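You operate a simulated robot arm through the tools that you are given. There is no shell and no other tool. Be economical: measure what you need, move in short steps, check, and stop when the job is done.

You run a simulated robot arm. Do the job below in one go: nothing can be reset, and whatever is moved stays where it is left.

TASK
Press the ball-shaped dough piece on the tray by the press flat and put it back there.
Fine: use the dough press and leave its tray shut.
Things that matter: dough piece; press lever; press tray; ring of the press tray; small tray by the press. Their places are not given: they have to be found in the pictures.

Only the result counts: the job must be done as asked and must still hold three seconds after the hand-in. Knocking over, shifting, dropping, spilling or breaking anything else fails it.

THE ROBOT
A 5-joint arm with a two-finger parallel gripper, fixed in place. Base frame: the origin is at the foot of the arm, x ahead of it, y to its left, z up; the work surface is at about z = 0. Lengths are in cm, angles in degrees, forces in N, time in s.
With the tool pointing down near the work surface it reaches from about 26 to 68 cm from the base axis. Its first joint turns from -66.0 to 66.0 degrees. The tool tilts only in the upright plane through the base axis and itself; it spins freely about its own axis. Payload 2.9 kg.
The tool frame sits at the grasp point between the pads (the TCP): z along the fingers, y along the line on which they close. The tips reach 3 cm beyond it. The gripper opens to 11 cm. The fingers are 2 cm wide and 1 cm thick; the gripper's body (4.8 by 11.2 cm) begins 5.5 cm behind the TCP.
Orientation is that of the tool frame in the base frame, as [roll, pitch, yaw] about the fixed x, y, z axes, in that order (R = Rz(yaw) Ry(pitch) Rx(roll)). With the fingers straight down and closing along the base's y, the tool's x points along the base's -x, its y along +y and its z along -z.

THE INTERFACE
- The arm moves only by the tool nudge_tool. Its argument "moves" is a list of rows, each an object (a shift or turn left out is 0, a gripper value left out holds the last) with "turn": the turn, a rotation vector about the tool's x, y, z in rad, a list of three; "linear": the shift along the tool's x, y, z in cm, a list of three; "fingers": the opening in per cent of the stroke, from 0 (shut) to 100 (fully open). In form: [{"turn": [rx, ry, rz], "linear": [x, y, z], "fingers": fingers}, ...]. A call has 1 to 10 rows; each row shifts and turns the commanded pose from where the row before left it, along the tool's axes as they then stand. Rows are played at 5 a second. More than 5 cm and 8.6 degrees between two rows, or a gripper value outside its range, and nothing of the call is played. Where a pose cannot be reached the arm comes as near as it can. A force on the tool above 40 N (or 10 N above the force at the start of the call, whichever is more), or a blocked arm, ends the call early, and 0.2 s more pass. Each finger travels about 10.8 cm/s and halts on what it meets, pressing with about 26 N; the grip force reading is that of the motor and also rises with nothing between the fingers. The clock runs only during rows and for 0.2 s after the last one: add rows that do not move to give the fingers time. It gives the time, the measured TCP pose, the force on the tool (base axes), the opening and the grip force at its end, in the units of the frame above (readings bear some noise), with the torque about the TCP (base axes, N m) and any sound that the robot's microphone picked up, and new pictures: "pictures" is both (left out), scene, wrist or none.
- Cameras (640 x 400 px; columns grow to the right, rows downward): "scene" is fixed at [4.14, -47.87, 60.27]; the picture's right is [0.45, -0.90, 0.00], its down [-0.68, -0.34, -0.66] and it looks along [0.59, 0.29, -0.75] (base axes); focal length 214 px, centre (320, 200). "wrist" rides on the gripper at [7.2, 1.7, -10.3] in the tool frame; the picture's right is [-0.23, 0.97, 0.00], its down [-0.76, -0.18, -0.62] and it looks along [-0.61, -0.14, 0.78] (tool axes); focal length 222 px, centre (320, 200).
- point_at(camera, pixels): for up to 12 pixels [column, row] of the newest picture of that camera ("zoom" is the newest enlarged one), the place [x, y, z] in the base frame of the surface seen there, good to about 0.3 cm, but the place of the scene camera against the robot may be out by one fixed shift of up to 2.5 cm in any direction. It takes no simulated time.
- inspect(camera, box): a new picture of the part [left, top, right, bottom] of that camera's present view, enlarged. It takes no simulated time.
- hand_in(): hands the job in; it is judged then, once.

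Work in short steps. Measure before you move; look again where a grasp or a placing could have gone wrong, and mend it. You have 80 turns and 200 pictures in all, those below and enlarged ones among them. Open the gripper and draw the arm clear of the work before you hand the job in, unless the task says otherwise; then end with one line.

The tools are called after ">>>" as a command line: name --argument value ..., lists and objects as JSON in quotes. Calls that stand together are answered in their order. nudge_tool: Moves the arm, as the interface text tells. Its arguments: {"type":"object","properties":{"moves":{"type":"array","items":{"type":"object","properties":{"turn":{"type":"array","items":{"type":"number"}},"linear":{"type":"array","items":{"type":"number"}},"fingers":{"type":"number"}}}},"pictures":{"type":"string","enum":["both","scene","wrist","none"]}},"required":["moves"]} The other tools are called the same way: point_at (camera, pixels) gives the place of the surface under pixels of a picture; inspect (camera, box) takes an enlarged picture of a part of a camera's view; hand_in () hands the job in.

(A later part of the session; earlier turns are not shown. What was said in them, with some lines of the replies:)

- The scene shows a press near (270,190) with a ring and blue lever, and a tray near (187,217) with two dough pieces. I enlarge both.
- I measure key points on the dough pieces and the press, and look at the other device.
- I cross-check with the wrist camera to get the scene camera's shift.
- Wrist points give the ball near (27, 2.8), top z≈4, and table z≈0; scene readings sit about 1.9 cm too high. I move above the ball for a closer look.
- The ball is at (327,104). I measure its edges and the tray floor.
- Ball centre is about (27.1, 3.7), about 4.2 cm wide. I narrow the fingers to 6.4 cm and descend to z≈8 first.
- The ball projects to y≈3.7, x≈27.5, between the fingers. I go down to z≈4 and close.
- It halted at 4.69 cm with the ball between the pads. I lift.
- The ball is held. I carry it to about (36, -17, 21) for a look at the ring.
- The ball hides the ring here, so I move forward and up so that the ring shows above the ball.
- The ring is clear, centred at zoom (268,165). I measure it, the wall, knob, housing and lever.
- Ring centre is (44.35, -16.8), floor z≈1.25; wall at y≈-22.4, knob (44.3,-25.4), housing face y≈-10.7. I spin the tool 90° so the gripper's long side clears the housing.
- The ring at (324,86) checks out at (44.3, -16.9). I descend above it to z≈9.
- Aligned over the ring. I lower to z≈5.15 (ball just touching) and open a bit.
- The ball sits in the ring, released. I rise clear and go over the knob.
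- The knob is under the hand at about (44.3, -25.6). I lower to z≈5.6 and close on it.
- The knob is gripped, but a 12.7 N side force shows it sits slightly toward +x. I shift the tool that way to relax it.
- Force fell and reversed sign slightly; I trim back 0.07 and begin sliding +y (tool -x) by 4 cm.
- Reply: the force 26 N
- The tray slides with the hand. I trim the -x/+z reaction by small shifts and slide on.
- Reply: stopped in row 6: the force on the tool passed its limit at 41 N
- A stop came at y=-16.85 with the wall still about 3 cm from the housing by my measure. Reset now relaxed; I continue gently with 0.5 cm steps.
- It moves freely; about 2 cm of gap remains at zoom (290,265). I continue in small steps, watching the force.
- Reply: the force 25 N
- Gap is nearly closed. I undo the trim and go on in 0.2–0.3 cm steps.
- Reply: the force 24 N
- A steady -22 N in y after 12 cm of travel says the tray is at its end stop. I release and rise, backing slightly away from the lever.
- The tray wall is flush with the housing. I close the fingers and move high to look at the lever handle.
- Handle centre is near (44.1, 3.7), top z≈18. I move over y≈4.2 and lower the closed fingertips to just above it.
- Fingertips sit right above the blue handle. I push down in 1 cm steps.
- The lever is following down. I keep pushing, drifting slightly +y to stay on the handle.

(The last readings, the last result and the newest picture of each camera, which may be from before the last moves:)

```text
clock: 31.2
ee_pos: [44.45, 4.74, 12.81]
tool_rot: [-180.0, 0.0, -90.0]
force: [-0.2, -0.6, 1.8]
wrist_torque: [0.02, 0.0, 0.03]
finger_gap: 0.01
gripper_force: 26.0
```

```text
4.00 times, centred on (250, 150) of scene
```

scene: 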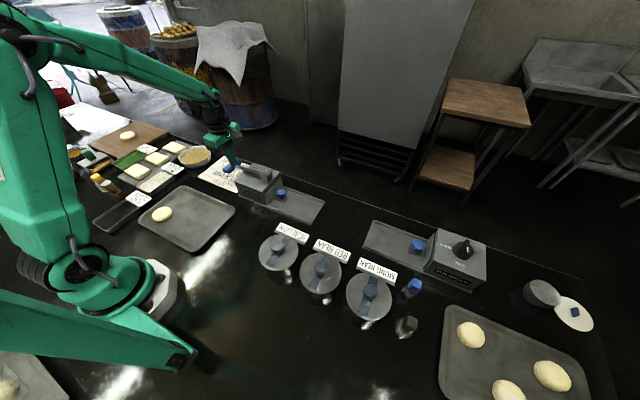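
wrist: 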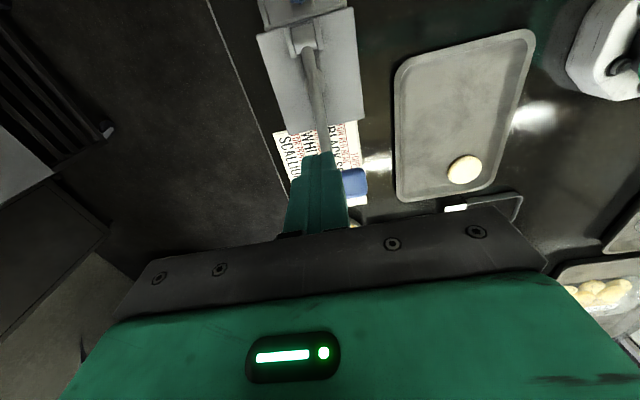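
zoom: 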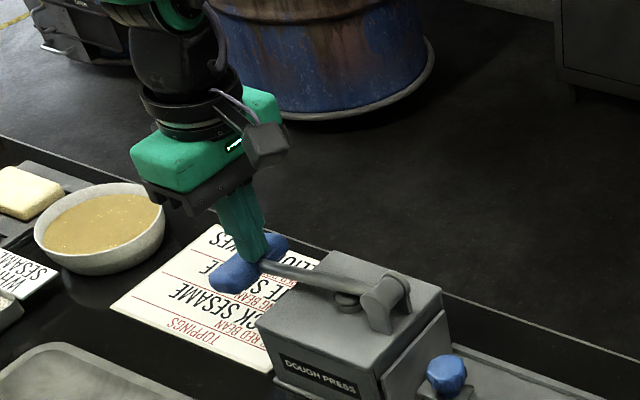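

Lever is about horizontal and still moves freely. I push on in smaller steps until it resists.

>>> nudge_tool --moves '[{"linear": [0, 0, 0.7]}, {"linear": [0, 0, 0.7]}, {"linear": [0, 0, 0.7]}, {"linear": [0, 0, 0.5]}, {}]' --pictures "scene"

>>> inspect --camera "scene" --box '[180, 100, 320, 200]'

```text
clock: 31.9
ee_pos: [44.42, 4.57, 11.9]
tool_rot: [-179.8, 0.0, -89.9]
force: [-9.1, -0.3, 19.5]
wrist_torque: [-0.05, 0.34, -0.01]
finger_gap: 0.01
gripper_force: 26.3
stopped in row 3: the force on the tool passed its limit at 52 N (the readings are from after the stop); the commanded pose is now the measured one
```

scene: 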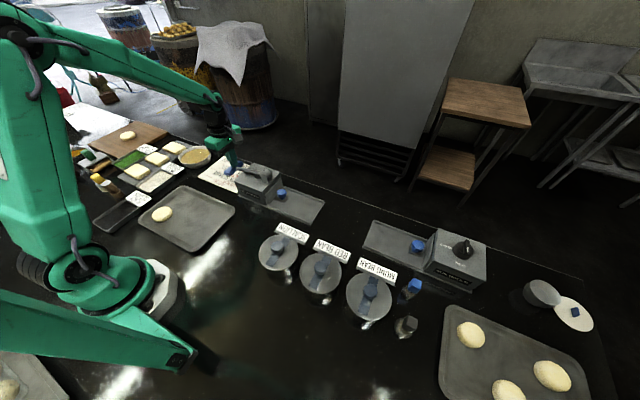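

```text
4.00 times, centred on (250, 150) of scene
```

zoom: 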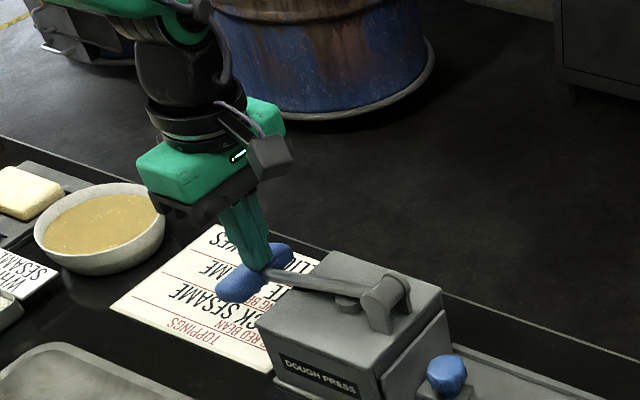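

It met firm resistance at z≈11.9. I push a bit more in small steps and hold, to confirm it is the end stop.

>>> nudge_tool --moves '[{"linear": [0, 0, 0.1]}, {"linear": [0, 0, 0.1]}, {}, {}, {}, {}]' --pictures "none"

```text
clock: 32.5
ee_pos: [44.34, 4.65, 11.95]
tool_rot: [-179.7, 0.0, -89.9]
force: [-8.9, 0.9, 19.3]
wrist_torque: [-0.01, 0.31, -0.04]
finger_gap: 0.01
gripper_force: 25.5
stopped in row 3: the force on the tool passed its limit at 42 N (the readings are from after the stop); the commanded pose is now the measured one
```

It is a hard stop. I hold a second at about 20 N, then rise slowly and see whether the lever follows.

>>> nudge_tool --moves '[{}, {}, {}, {}, {}]' --pictures "none"

>>> nudge_tool --moves '[{"linear": [0, 0, -1]}, {"linear": [0, 0, -2]}, {"linear": [0, 0, -3]}, {"linear": [0, 0, -4]}, {"linear": [0, 0, -4]}, {}]' --pictures "scene"

>>> inspect --camera "scene" --box '[180, 100, 320, 200]'

```text
clock: 33.7
ee_pos: [44.54, 4.62, 11.9]
tool_rot: [-179.7, -0.1, -89.9]
force: [-11.0, 0.7, 29.8]
wrist_torque: [0.0, 0.39, 0.02]
finger_gap: 0.03
gripper_force: 26.0
```

```text
clock: 35.1
ee_pos: [44.36, 4.62, 25.71]
tool_rot: [-179.8, 0.1, -90.0]
force: [-0.1, 0.6, 0.0]
wrist_torque: [-0.02, -0.01, 0.03]
finger_gap: 0.02
gripper_force: 26.1
```

scene: 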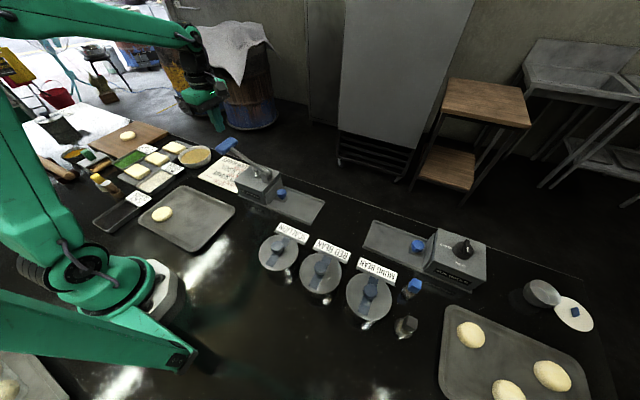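

```text
4.00 times, centred on (250, 150) of scene
```

zoom: 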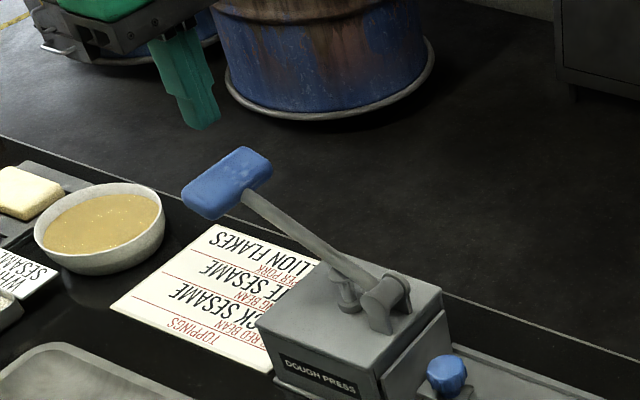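

The lever sprang back up. I travel back over the press to in front of the knob at y≈-19, opening the fingers.

>>> nudge_tool --moves '[{"linear": [4, 0, 0]}, {"linear": [4, 0, 0]}, {"linear": [4, 0, 0]}, {"linear": [4, 0, 0]}, {"linear": [4, 0, 0], "fingers": 60}, {"linear": [3.6, 0, 2]}, {"linear": [0, -0.1, 4]}, {"linear": [0, 0, 4]}, {"linear": [0, 0, 4]}, {}]'

```text
clock: 37.3
ee_pos: [44.66, -19.06, 11.56]
tool_rot: [-179.8, -0.1, -89.9]
force: [0.2, 0.0, -0.4]
wrist_torque: [-0.01, 0.02, 0.02]
finger_gap: 6.59
gripper_force: 0.1
```

scene: 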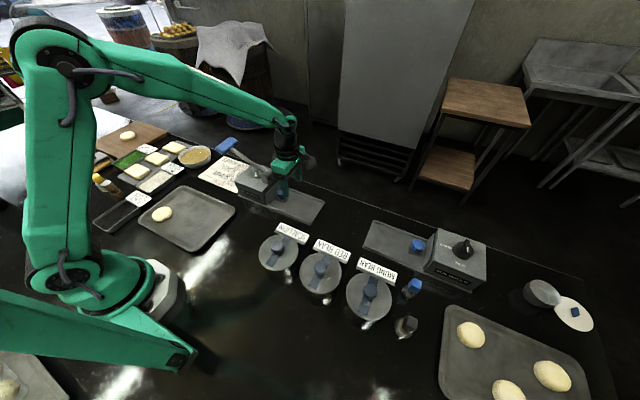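
wrist: 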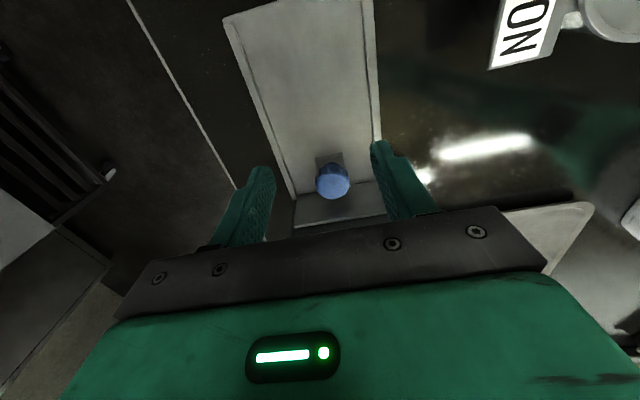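

The knob is visible at (333,181) between the fingers. I lower to z≈5.7, slide forward to straddle it at y≈-13.75, and close.

>>> nudge_tool --moves '[{"linear": [0, 0.2, 3]}, {"linear": [0, 0, 2.85]}, {"linear": [-2, 0, 0]}, {"linear": [-2, 0, 0]}, {"linear": [-1.3, 0, 0]}, {}, {"fingers": 15}, {}, {}]'

```text
clock: 39.3
ee_pos: [44.52, -13.53, 5.95]
tool_rot: [-179.6, -0.1, -89.9]
force: [18.4, 1.1, -8.1]
wrist_torque: [0.04, -0.01, 0.08]
finger_gap: 3.31
gripper_force: 44.9
```

scene: 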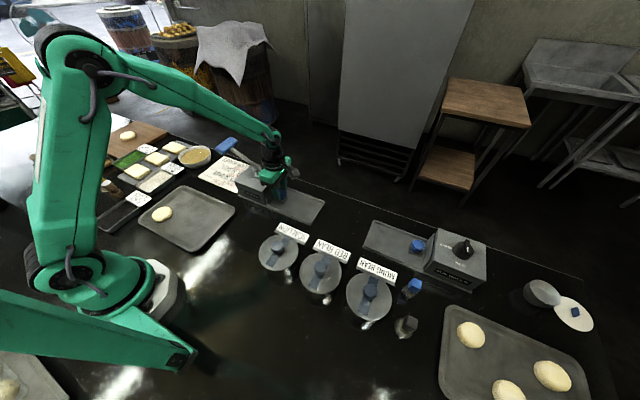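
wrist: 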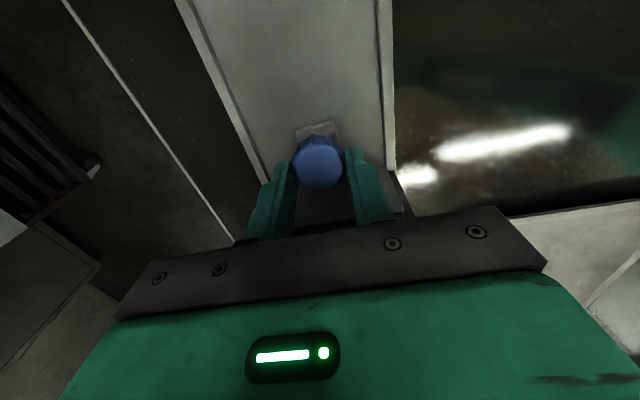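

Knob gripped with an 18 N side force; I trim 0.13 toward +x and pull the tray out (tool +x).

>>> nudge_tool --moves '[{"linear": [0.5, -0.13, 0.03]}, {"linear": [1, 0, 0]}, {"linear": [1, 0, 0]}, {"linear": [1, 0, 0]}, {"linear": [1, 0, 0]}, {}]' --pictures "none"

```text
clock: 40.7
ee_pos: [44.65, -18.29, 6.0]
tool_rot: [-179.8, -0.1, -90.1]
force: [-8.2, -0.6, 30.5]
wrist_torque: [-0.13, 0.57, -0.05]
finger_gap: 3.35
gripper_force: 44.8
```

Sliding well; z reaction +30 N, so I raise by 0.12 and pull on.

>>> nudge_tool --moves '[{"linear": [0.5, 0.02, -0.12]}, {"linear": [1, 0, 0]}, {"linear": [1, 0, 0]}, {"linear": [1, 0, 0]}, {}]' --pictures "none"

```text
clock: 41.9
ee_pos: [44.44, -21.72, 6.0]
tool_rot: [-180.0, 0.0, -89.9]
force: [-4.6, 0.3, 9.6]
wrist_torque: [-0.14, 0.45, 0.08]
finger_gap: 3.33
gripper_force: 45.4
```

Good, low forces. I pull the last ~4 cm, slowing near the open end at y≈-25.5.

>>> nudge_tool --moves '[{"linear": [1, 0, -0.03]}, {"linear": [1, 0, 0]}, {"linear": [0.8, 0, 0]}, {"linear": [0.4, 0, 0]}, {"linear": [0.3, 0, 0]}, {"linear": [0.2, 0, 0]}, {}]'

```text
clock: 43.5
ee_pos: [44.49, -25.3, 6.02]
tool_rot: [-179.7, -0.1, -89.8]
force: [10.6, -0.1, -13.8]
wrist_torque: [0.06, 0.2, 0.03]
finger_gap: 3.34
gripper_force: 45.0
```

scene: 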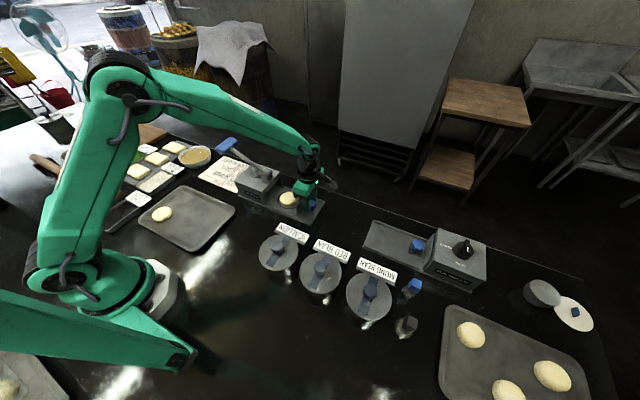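
wrist: 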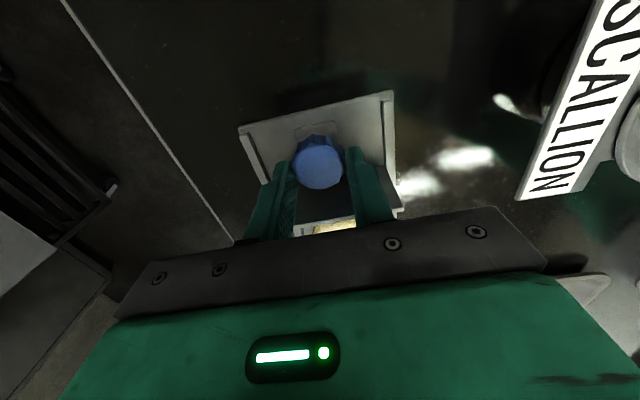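

The tray is open and the dough shows flattened. I release the knob, rise and move forward a little to view it.

>>> nudge_tool --moves '[{"fingers": 60}, {}, {"linear": [0, 0, -3]}, {"linear": [0, 0, -4]}, {"linear": [-1, 0, -4]}, {"linear": [-4, 0, -2]}, {"linear": [-3.5, 0, 0], "fingers": 100}, {}]'

>>> inspect --camera "wrist" --box '[220, 20, 460, 170]'

>>> inspect --camera "scene" --box '[220, 140, 340, 220]'

```text
clock: 45.3
ee_pos: [44.41, -16.72, 19.06]
tool_rot: [-179.8, -0.1, -89.8]
force: [-0.5, -0.3, -0.2]
wrist_torque: [-0.02, 0.01, 0.03]
finger_gap: 11.01
gripper_force: 0.0
```

scene: 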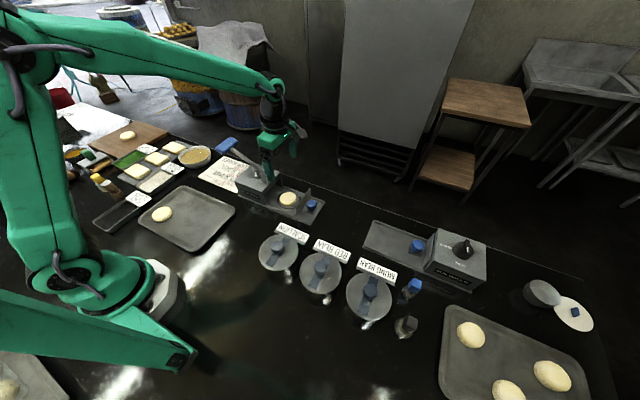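
wrist: 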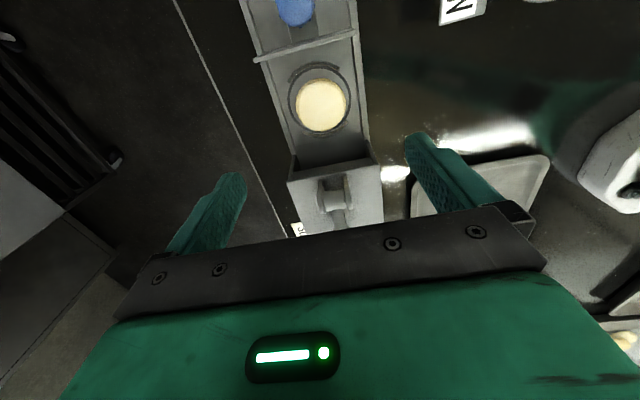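

```text
2.67 times, centred on (340, 95) of wrist
```

zoom: 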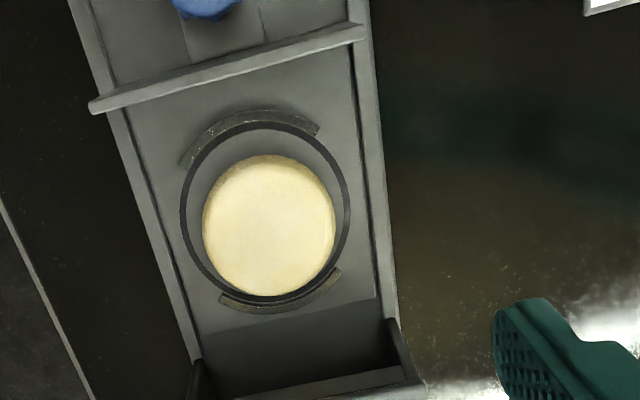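

```text
5.00 times, centred on (280, 180) of scene
```

zoom: 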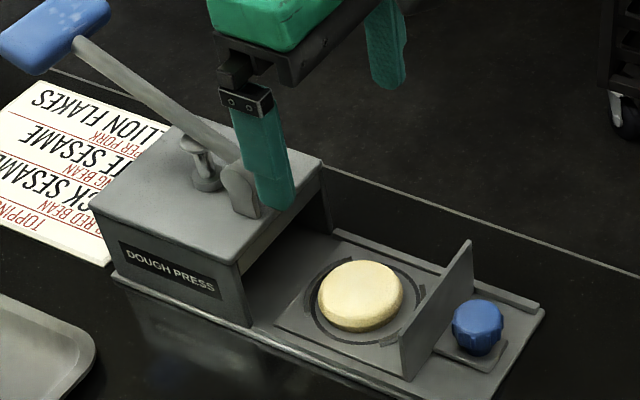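

The dough is a disc now. I measure its edges.

>>> inspect --camera "wrist" --box '[260, 60, 380, 135]'

>>> point_at --camera "wrist" --pixels '[[321, 105], [299, 107], [343, 103], [321, 81], [321, 128], [310, 105], [332, 105], [321, 95], [321, 76], [290, 47], [296, 108], [349, 100]]'

```text
5.33 times, centred on (320, 98) of wrist
```

zoom: 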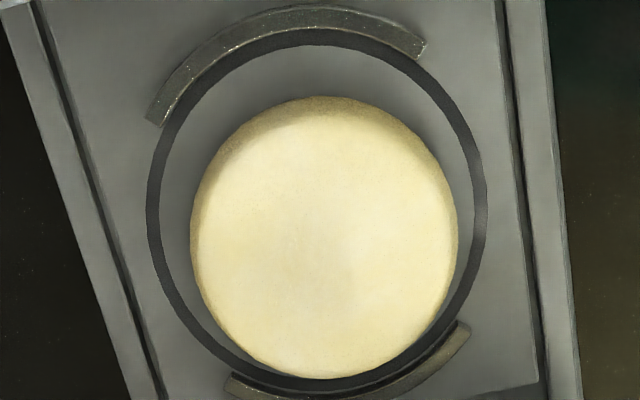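

```text
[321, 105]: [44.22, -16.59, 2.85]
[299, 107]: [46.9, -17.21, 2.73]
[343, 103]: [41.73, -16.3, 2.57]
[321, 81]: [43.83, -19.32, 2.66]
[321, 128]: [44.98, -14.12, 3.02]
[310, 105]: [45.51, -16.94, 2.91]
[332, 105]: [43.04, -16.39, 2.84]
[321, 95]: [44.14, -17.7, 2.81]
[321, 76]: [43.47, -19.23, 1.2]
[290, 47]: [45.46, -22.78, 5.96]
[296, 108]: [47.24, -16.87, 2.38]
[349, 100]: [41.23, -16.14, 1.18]
```

Disc: centre (44.35, -16.65), 5.3 cm wide, top z≈2.85 (1.6 thick). I lower with 7.3 cm opening to z≈4.6.

>>> nudge_tool --moves '[{"linear": [0, 0, 4], "fingers": 66}, {"linear": [0, 0, 4]}, {"linear": [0, 0, 3]}, {"linear": [0, 0, 2]}, {}]'

```text
clock: 46.5
ee_pos: [44.52, -16.82, 6.03]
tool_rot: [-179.7, 0.0, -89.9]
force: [-0.4, -0.8, -0.2]
wrist_torque: [-0.03, -0.02, 0.04]
finger_gap: 7.25
gripper_force: 0.0
```

scene: 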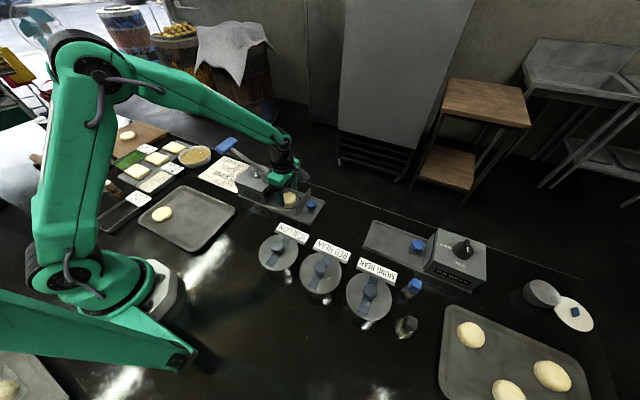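
wrist: 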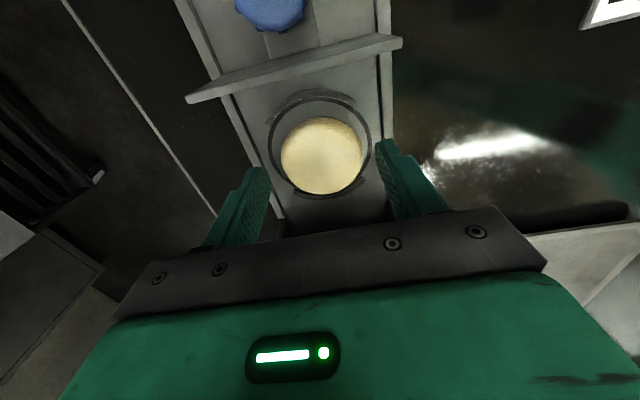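

Disc is centred between the fingers. I lower to z≈4.55 and close.

>>> nudge_tool --moves '[{"linear": [-0.1, 0.1, 0.8]}, {"linear": [0, 0, 0.65]}, {}, {"fingers": 30}, {}, {}]'

```text
clock: 47.9
ee_pos: [44.47, -16.64, 4.65]
tool_rot: [-179.8, -0.1, -89.9]
force: [-0.3, 0.1, -0.9]
wrist_torque: [-0.04, 0.02, -0.01]
finger_gap: 5.73
gripper_force: 26.4
```

scene: 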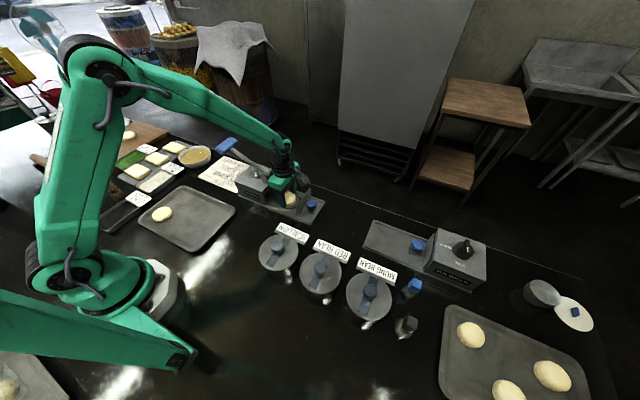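
wrist: 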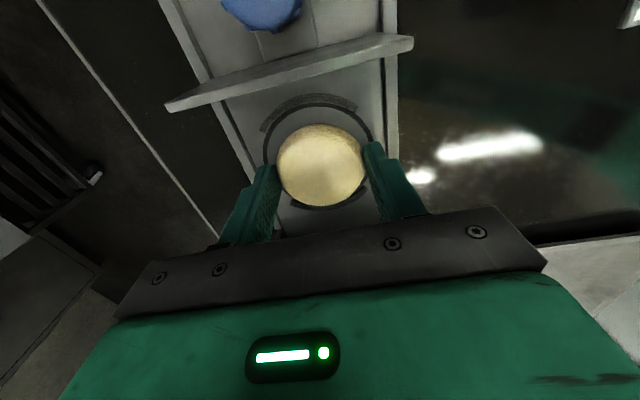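

Gripped at 5.73 cm. I lift straight up.

>>> nudge_tool --moves '[{"linear": [0, 0, -1]}, {"linear": [0, 0, -3]}, {"linear": [0, 0, -4]}, {"linear": [0, 0, -4]}, {"linear": [0, 0, -4.5]}, {}]' --pictures "wrist"

```text
clock: 49.3
ee_pos: [44.29, -16.73, 21.01]
tool_rot: [-179.9, -0.1, -89.9]
force: [0.0, -0.3, -1.1]
wrist_torque: [0.02, 0.01, 0.0]
finger_gap: 5.75
gripper_force: 25.8
```

wrist: 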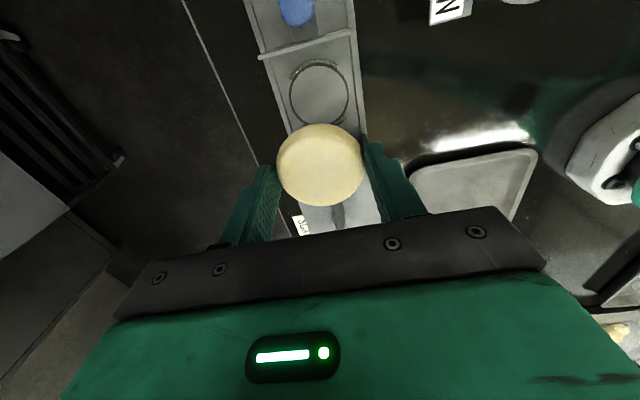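

The disc is held. I draw back to x≈28, then spin back 90° for placing with the fingers closing along y.

>>> nudge_tool --moves '[{"linear": [0, 4, 0]}, {"linear": [0, 4, 0]}, {"linear": [0, 4, 0]}, {"linear": [0, 4, 0]}, {}]' --pictures "none"

>>> nudge_tool --moves '[{"turn": [0, 0, 0.149]}, {"turn": [0, 0, 0.149]}, {"turn": [0, 0, 0.149]}, {"turn": [0, 0, 0.149]}, {"turn": [0, 0, 0.149]}, {"turn": [0, 0, 0.149]}, {"turn": [0, 0, 0.149]}, {"turn": [0, 0, 0.149]}, {"turn": [0, 0, 0.149]}, {"turn": [0, 0, 0.149]}]' --pictures "none"

>>> nudge_tool --moves '[{"turn": [0, 0, 0.0808]}, {"linear": [0, 4, 0]}, {"linear": [0, 4, 0]}, {"linear": [0, 4, 0]}, {"linear": [0, 4, 0]}, {"linear": [0, 4, 0]}, {}]'

```text
clock: 50.5
ee_pos: [28.15, -16.75, 20.9]
tool_rot: [-179.8, -0.1, -89.9]
force: [-0.8, 0.9, -0.8]
wrist_torque: [0.0, 0.01, -0.02]
finger_gap: 5.76
gripper_force: 25.7
```

```text
clock: 52.7
ee_pos: [28.27, -16.64, 21.11]
tool_rot: [-179.9, 0.1, -175.5]
force: [-0.3, -0.2, -1.0]
wrist_torque: [0.04, 0.0, 0.01]
finger_gap: 5.73
gripper_force: 26.1
```

```text
clock: 54.3
ee_pos: [28.24, 3.31, 20.92]
tool_rot: [-180.0, 0.2, -179.9]
force: [0.3, -0.1, -0.3]
wrist_torque: [-0.01, 0.0, -0.02]
finger_gap: 5.74
gripper_force: 26.2
```

scene: 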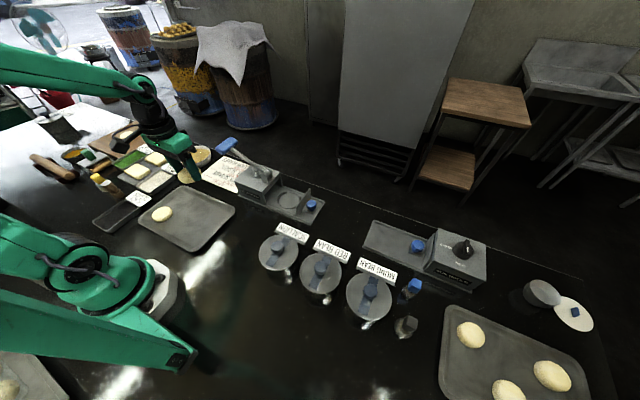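
wrist: 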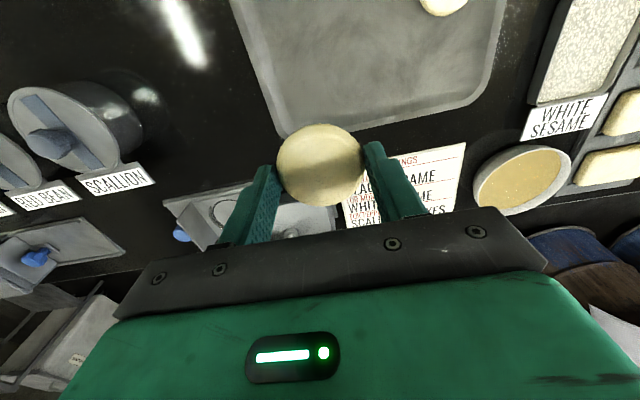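

I move over (27.2, 4.2) and descend to z≈6.

>>> nudge_tool --moves '[{"linear": [1.0, 0.9, 3]}, {"linear": [0, 0, 4]}, {"linear": [0, 0, 4]}, {"linear": [0, 0, 3]}, {"linear": [0, 0, 1]}, {}]' --pictures "wrist"

```text
clock: 55.7
ee_pos: [27.29, 4.02, 6.09]
tool_rot: [-179.9, 0.1, -180.0]
force: [-0.1, 0.7, -0.5]
wrist_torque: [0.02, 0.02, -0.02]
finger_gap: 5.73
gripper_force: 26.0
```

wrist: 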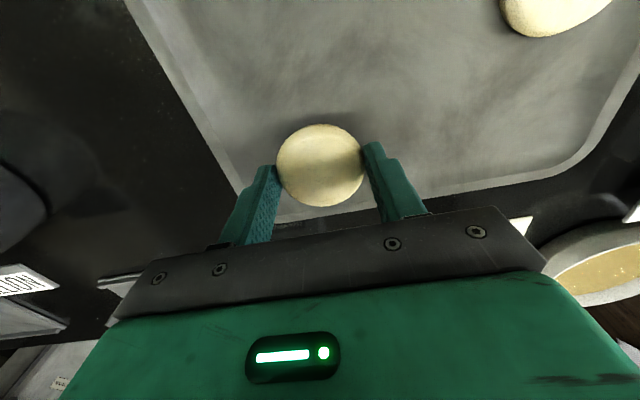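

Left finger is close to the rim, so I shift 0.7 cm further +y, lower to z≈3.9, and open slightly.

>>> nudge_tool --moves '[{"linear": [0, 0.7, 0]}, {"linear": [0, 0, 1.2]}, {"linear": [0, 0, 0.7]}, {"linear": [0, 0, 0.25]}, {}]' --pictures "wrist"

```text
clock: 56.9
ee_pos: [27.28, 4.92, 3.87]
tool_rot: [-180.0, 0.1, 180.0]
force: [0.2, 0.7, 0.2]
wrist_torque: [-0.02, -0.01, 0.0]
finger_gap: 5.73
gripper_force: 26.1
```

wrist: 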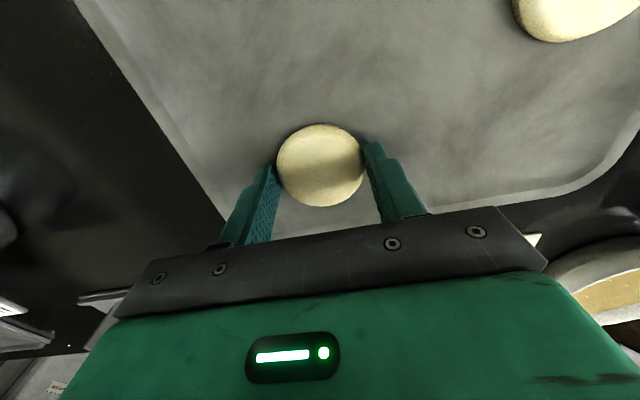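

No contact force yet; I lower 0.2 more, release, and rise.

>>> nudge_tool --moves '[{"linear": [0, 0, 0.2]}, {}, {"fingers": 64}, {}, {"linear": [0, 0, -2]}, {"linear": [0, 0, -4]}, {"linear": [0, 0, -4]}, {"linear": [0, 0, -5]}, {}]'

>>> inspect --camera "scene" --box '[120, 160, 260, 260]'

```text
clock: 58.9
ee_pos: [27.4, 4.8, 18.64]
tool_rot: [-180.0, 0.2, -179.8]
force: [-1.3, -0.6, 0.3]
wrist_torque: [0.01, -0.02, -0.02]
finger_gap: 7.03
gripper_force: 0.0
```

scene: 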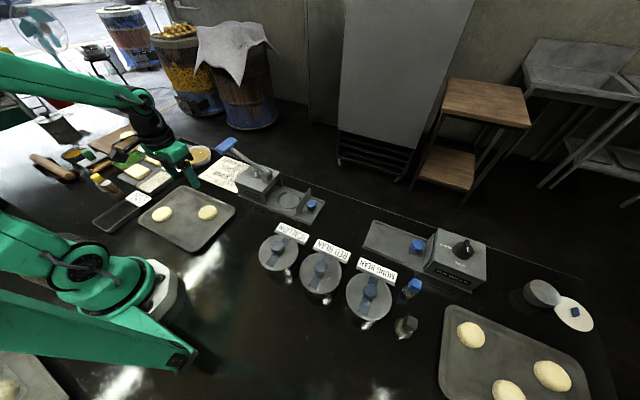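
wrist: 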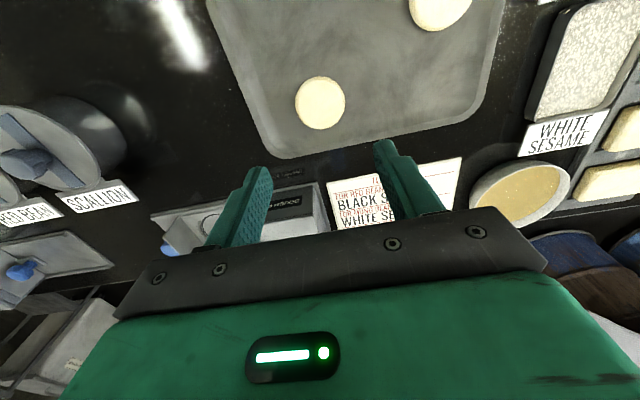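

```text
4.00 times, centred on (190, 210) of scene
```

zoom: 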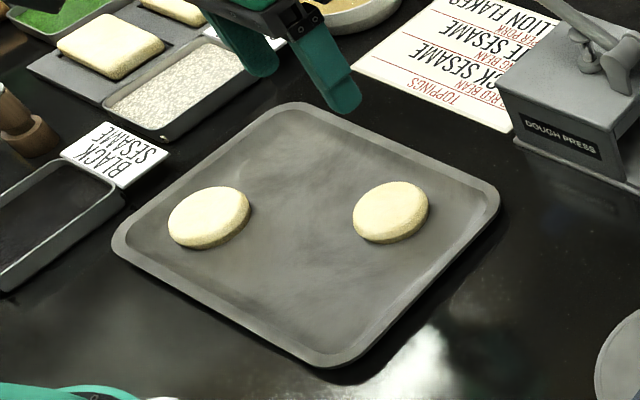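

The flattened piece lies on the tray beside the other one. Next I go back to close the press tray, spinning the tool again.

>>> nudge_tool --moves '[{"linear": [0, -4, -2]}, {"linear": [0, -4, -1]}, {"linear": [0, -4, 0]}, {"linear": [0, -4, 0]}, {"linear": [0, -4, 0]}, {}]' --pictures "none"

>>> nudge_tool --moves '[{"turn": [0, 0, -0.149]}, {"turn": [0, 0, -0.149]}, {"turn": [0, 0, -0.149]}, {"turn": [0, 0, -0.149]}, {"turn": [0, 0, -0.149]}, {"turn": [0, 0, -0.149]}, {"turn": [0, 0, -0.149]}, {"turn": [0, 0, -0.149]}, {"turn": [0, 0, -0.149]}, {"turn": [0, 0, -0.149]}]' --pictures "none"

>>> nudge_tool --moves '[{"turn": [0, 0, -0.0808]}, {"linear": [2.5, -4, 0]}, {"linear": [2.5, -4, 0]}, {"linear": [2.5, -4, 0]}, {"linear": [2.5, -4, 0]}, {}]' --pictures "none"

```text
clock: 60.3
ee_pos: [27.35, -15.31, 21.77]
tool_rot: [-179.9, 0.2, -179.9]
force: [0.8, -1.3, -0.7]
wrist_torque: [0.01, -0.02, 0.0]
finger_gap: 7.03
gripper_force: 0.1
```

```text
clock: 62.5
ee_pos: [27.36, -15.12, 21.72]
tool_rot: [-179.8, 0.0, -94.4]
force: [-0.1, 0.0, 0.2]
wrist_torque: [0.01, -0.02, 0.0]
finger_gap: 7.02
gripper_force: 0.0
```

```text
clock: 63.9
ee_pos: [43.33, -25.06, 21.73]
tool_rot: [-179.9, -0.2, -89.9]
force: [0.0, -0.1, -0.4]
wrist_torque: [0.01, 0.0, 0.03]
finger_gap: 7.07
gripper_force: 0.1
```

I move the last bit to x≈44.5, y≈-25.35 and lower to z≈10 for a check.

>>> nudge_tool --moves '[{"linear": [0.3, -1.15, 3]}, {"linear": [0, 0, 4]}, {"linear": [0, 0, 4]}, {}]' --pictures "wrist"

```text
clock: 64.9
ee_pos: [44.49, -25.32, 10.72]
tool_rot: [-179.8, 0.0, -89.9]
force: [-0.3, 0.5, -0.8]
wrist_torque: [0.01, 0.0, 0.0]
finger_gap: 7.05
gripper_force: 0.0
```

wrist: 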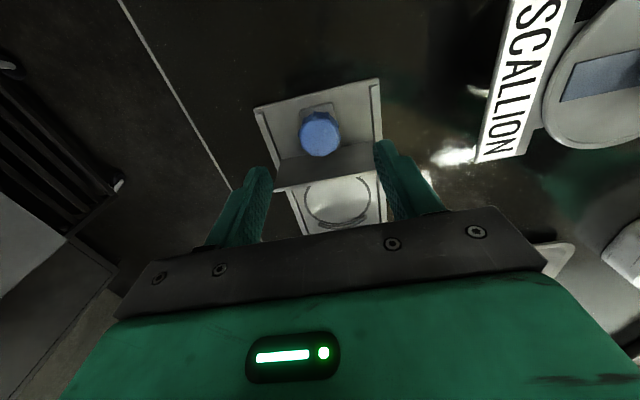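

The knob is between the fingers at (320,133). I lower to z≈5.9 and grip it.

>>> nudge_tool --moves '[{"linear": [0, 0, 2.5]}, {"linear": [0, 0, 2.3]}, {}, {"fingers": 15}, {}, {}]' --pictures "none"

```text
clock: 66.3
ee_pos: [44.48, -25.4, 5.9]
tool_rot: [-179.9, 0.0, -90.0]
force: [-5.4, -0.9, 0.6]
wrist_torque: [-0.05, 0.49, -0.06]
finger_gap: 3.34
gripper_force: 44.6
```

Gripped with low side force. I slide it in by 7 cm, with the same drift up as before kept small.

>>> nudge_tool --moves '[{"linear": [-0.7, 0, 0]}, {"linear": [-0.9, 0, 0]}, {"linear": [-0.9, 0, 0]}, {"linear": [-0.9, 0, 0]}, {"linear": [-0.6, 0, 0]}, {}]' --pictures "none"

```text
clock: 67.7
ee_pos: [44.51, -21.33, 5.9]
tool_rot: [-179.9, -0.2, -89.9]
force: [-4.6, 0.2, -4.1]
wrist_torque: [-0.2, 0.44, -0.02]
finger_gap: 3.35
gripper_force: 44.6
```

Forces stay low; I continue.

>>> nudge_tool --moves '[{"linear": [-0.7, 0, 0]}, {"linear": [-0.9, 0, 0]}, {"linear": [-0.9, 0, 0]}, {"linear": [-0.9, 0, 0]}, {"linear": [-0.6, 0, 0]}, {}]' --pictures "none"

```text
clock: 69.1
ee_pos: [44.52, -17.5, 5.89]
tool_rot: [-180.0, 0.0, -89.9]
force: [-12.0, 0.1, -0.5]
wrist_torque: [-0.09, 0.62, -0.08]
finger_gap: 3.3
gripper_force: 45.2
```

I trim 0.05 in x and finish with smaller steps to the end stop near y≈-13.45.

>>> nudge_tool --moves '[{"linear": [-0.6, 0.05, 0]}, {"linear": [-0.8, 0, 0]}, {"linear": [-0.8, 0, 0]}, {"linear": [-0.6, 0, 0]}, {"linear": [-0.4, 0, 0]}, {"linear": [-0.3, 0, 0]}, {"linear": [-0.2, 0, 0]}, {"linear": [-0.2, 0, 0]}, {"linear": [-0.2, 0, 0]}, {}]' --pictures "none"

```text
clock: 71.3
ee_pos: [44.57, -13.42, 6.06]
tool_rot: [-179.7, -0.1, -90.1]
force: [1.7, -31.8, -13.8]
wrist_torque: [-0.82, 0.32, 0.01]
finger_gap: 3.31
gripper_force: 45.2
```

The -32 N in y marks the end stop: tray shut. I relax, release and rise clear, as before.

>>> nudge_tool --moves '[{"linear": [0.2, 0, 0]}, {"fingers": 60}, {}, {"linear": [0, 0, -2]}, {"linear": [2, 0, -3]}, {"linear": [3, 0, -4]}, {"linear": [0, 3, -4]}, {"linear": [0, 4, -3]}, {"linear": [0, 4, 0]}, {}]'

>>> inspect --camera "scene" --box '[130, 130, 340, 260]'

```text
clock: 73.5
ee_pos: [33.36, -18.57, 21.94]
tool_rot: [-179.9, -0.1, -89.9]
force: [-0.3, 0.3, 0.5]
wrist_torque: [-0.01, 0.03, -0.01]
finger_gap: 6.6
gripper_force: 0.1
```

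scene: 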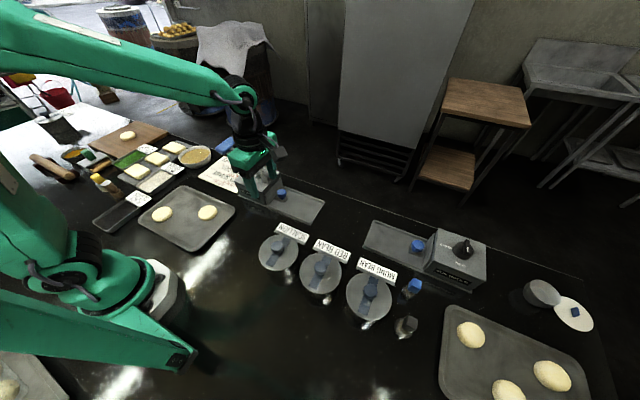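
wrist: 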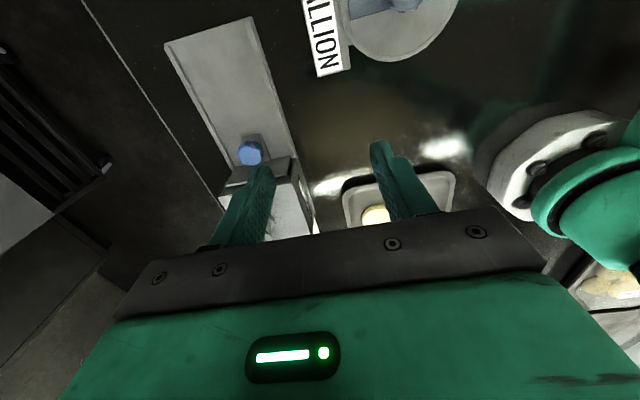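

```text
3.05 times, centred on (235, 195) of scene
```

zoom: 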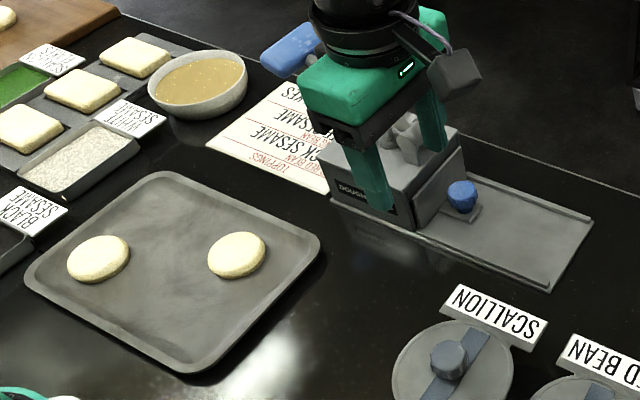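

Tray is flush and the flat piece lies on its tray. I draw up, open fully, and take a final look.

>>> nudge_tool --moves '[{"linear": [0, 0, -4], "fingers": 100}, {"linear": [0, 0, -4]}, {"linear": [2, 0, -4]}, {"linear": [3, 0, -4]}, {}]' --pictures "scene"

>>> inspect --camera "scene" --box '[180, 130, 340, 230]'

```text
clock: 74.7
ee_pos: [33.22, -23.49, 38.04]
tool_rot: [-179.9, -0.2, -89.8]
force: [-0.1, 0.3, 0.3]
wrist_torque: [0.04, 0.01, -0.03]
finger_gap: 10.99
gripper_force: 0.1
```

scene: 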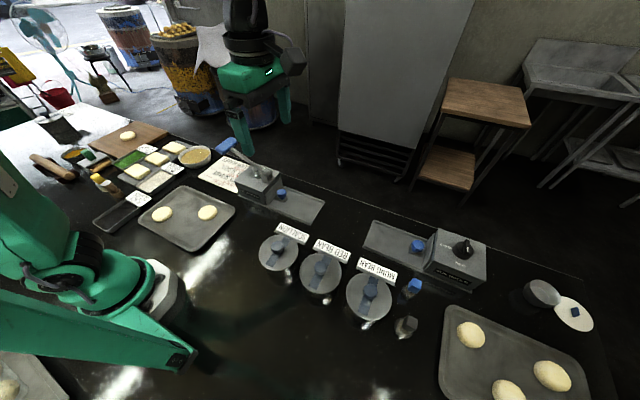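

```text
4.00 times, centred on (260, 180) of scene
```

zoom: 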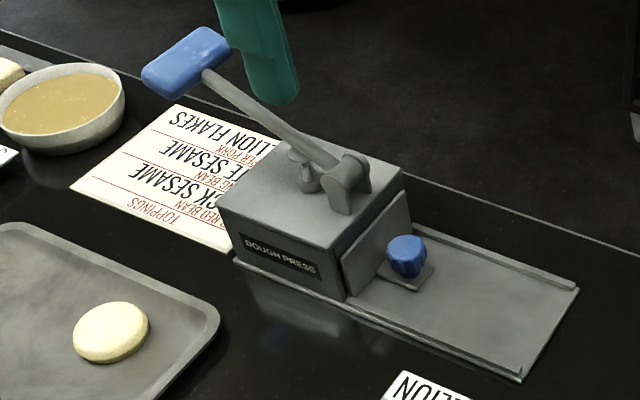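

The press tray is shut, the lever is up, and the flat dough is on the small tray. I hand in.

>>> hand_in

```text
The job is handed in.
```

I pressed the dough ball into a flat disc with the dough press and put it back on the small tray. I left the press tray shut and the arm clear, and the job is handed in.
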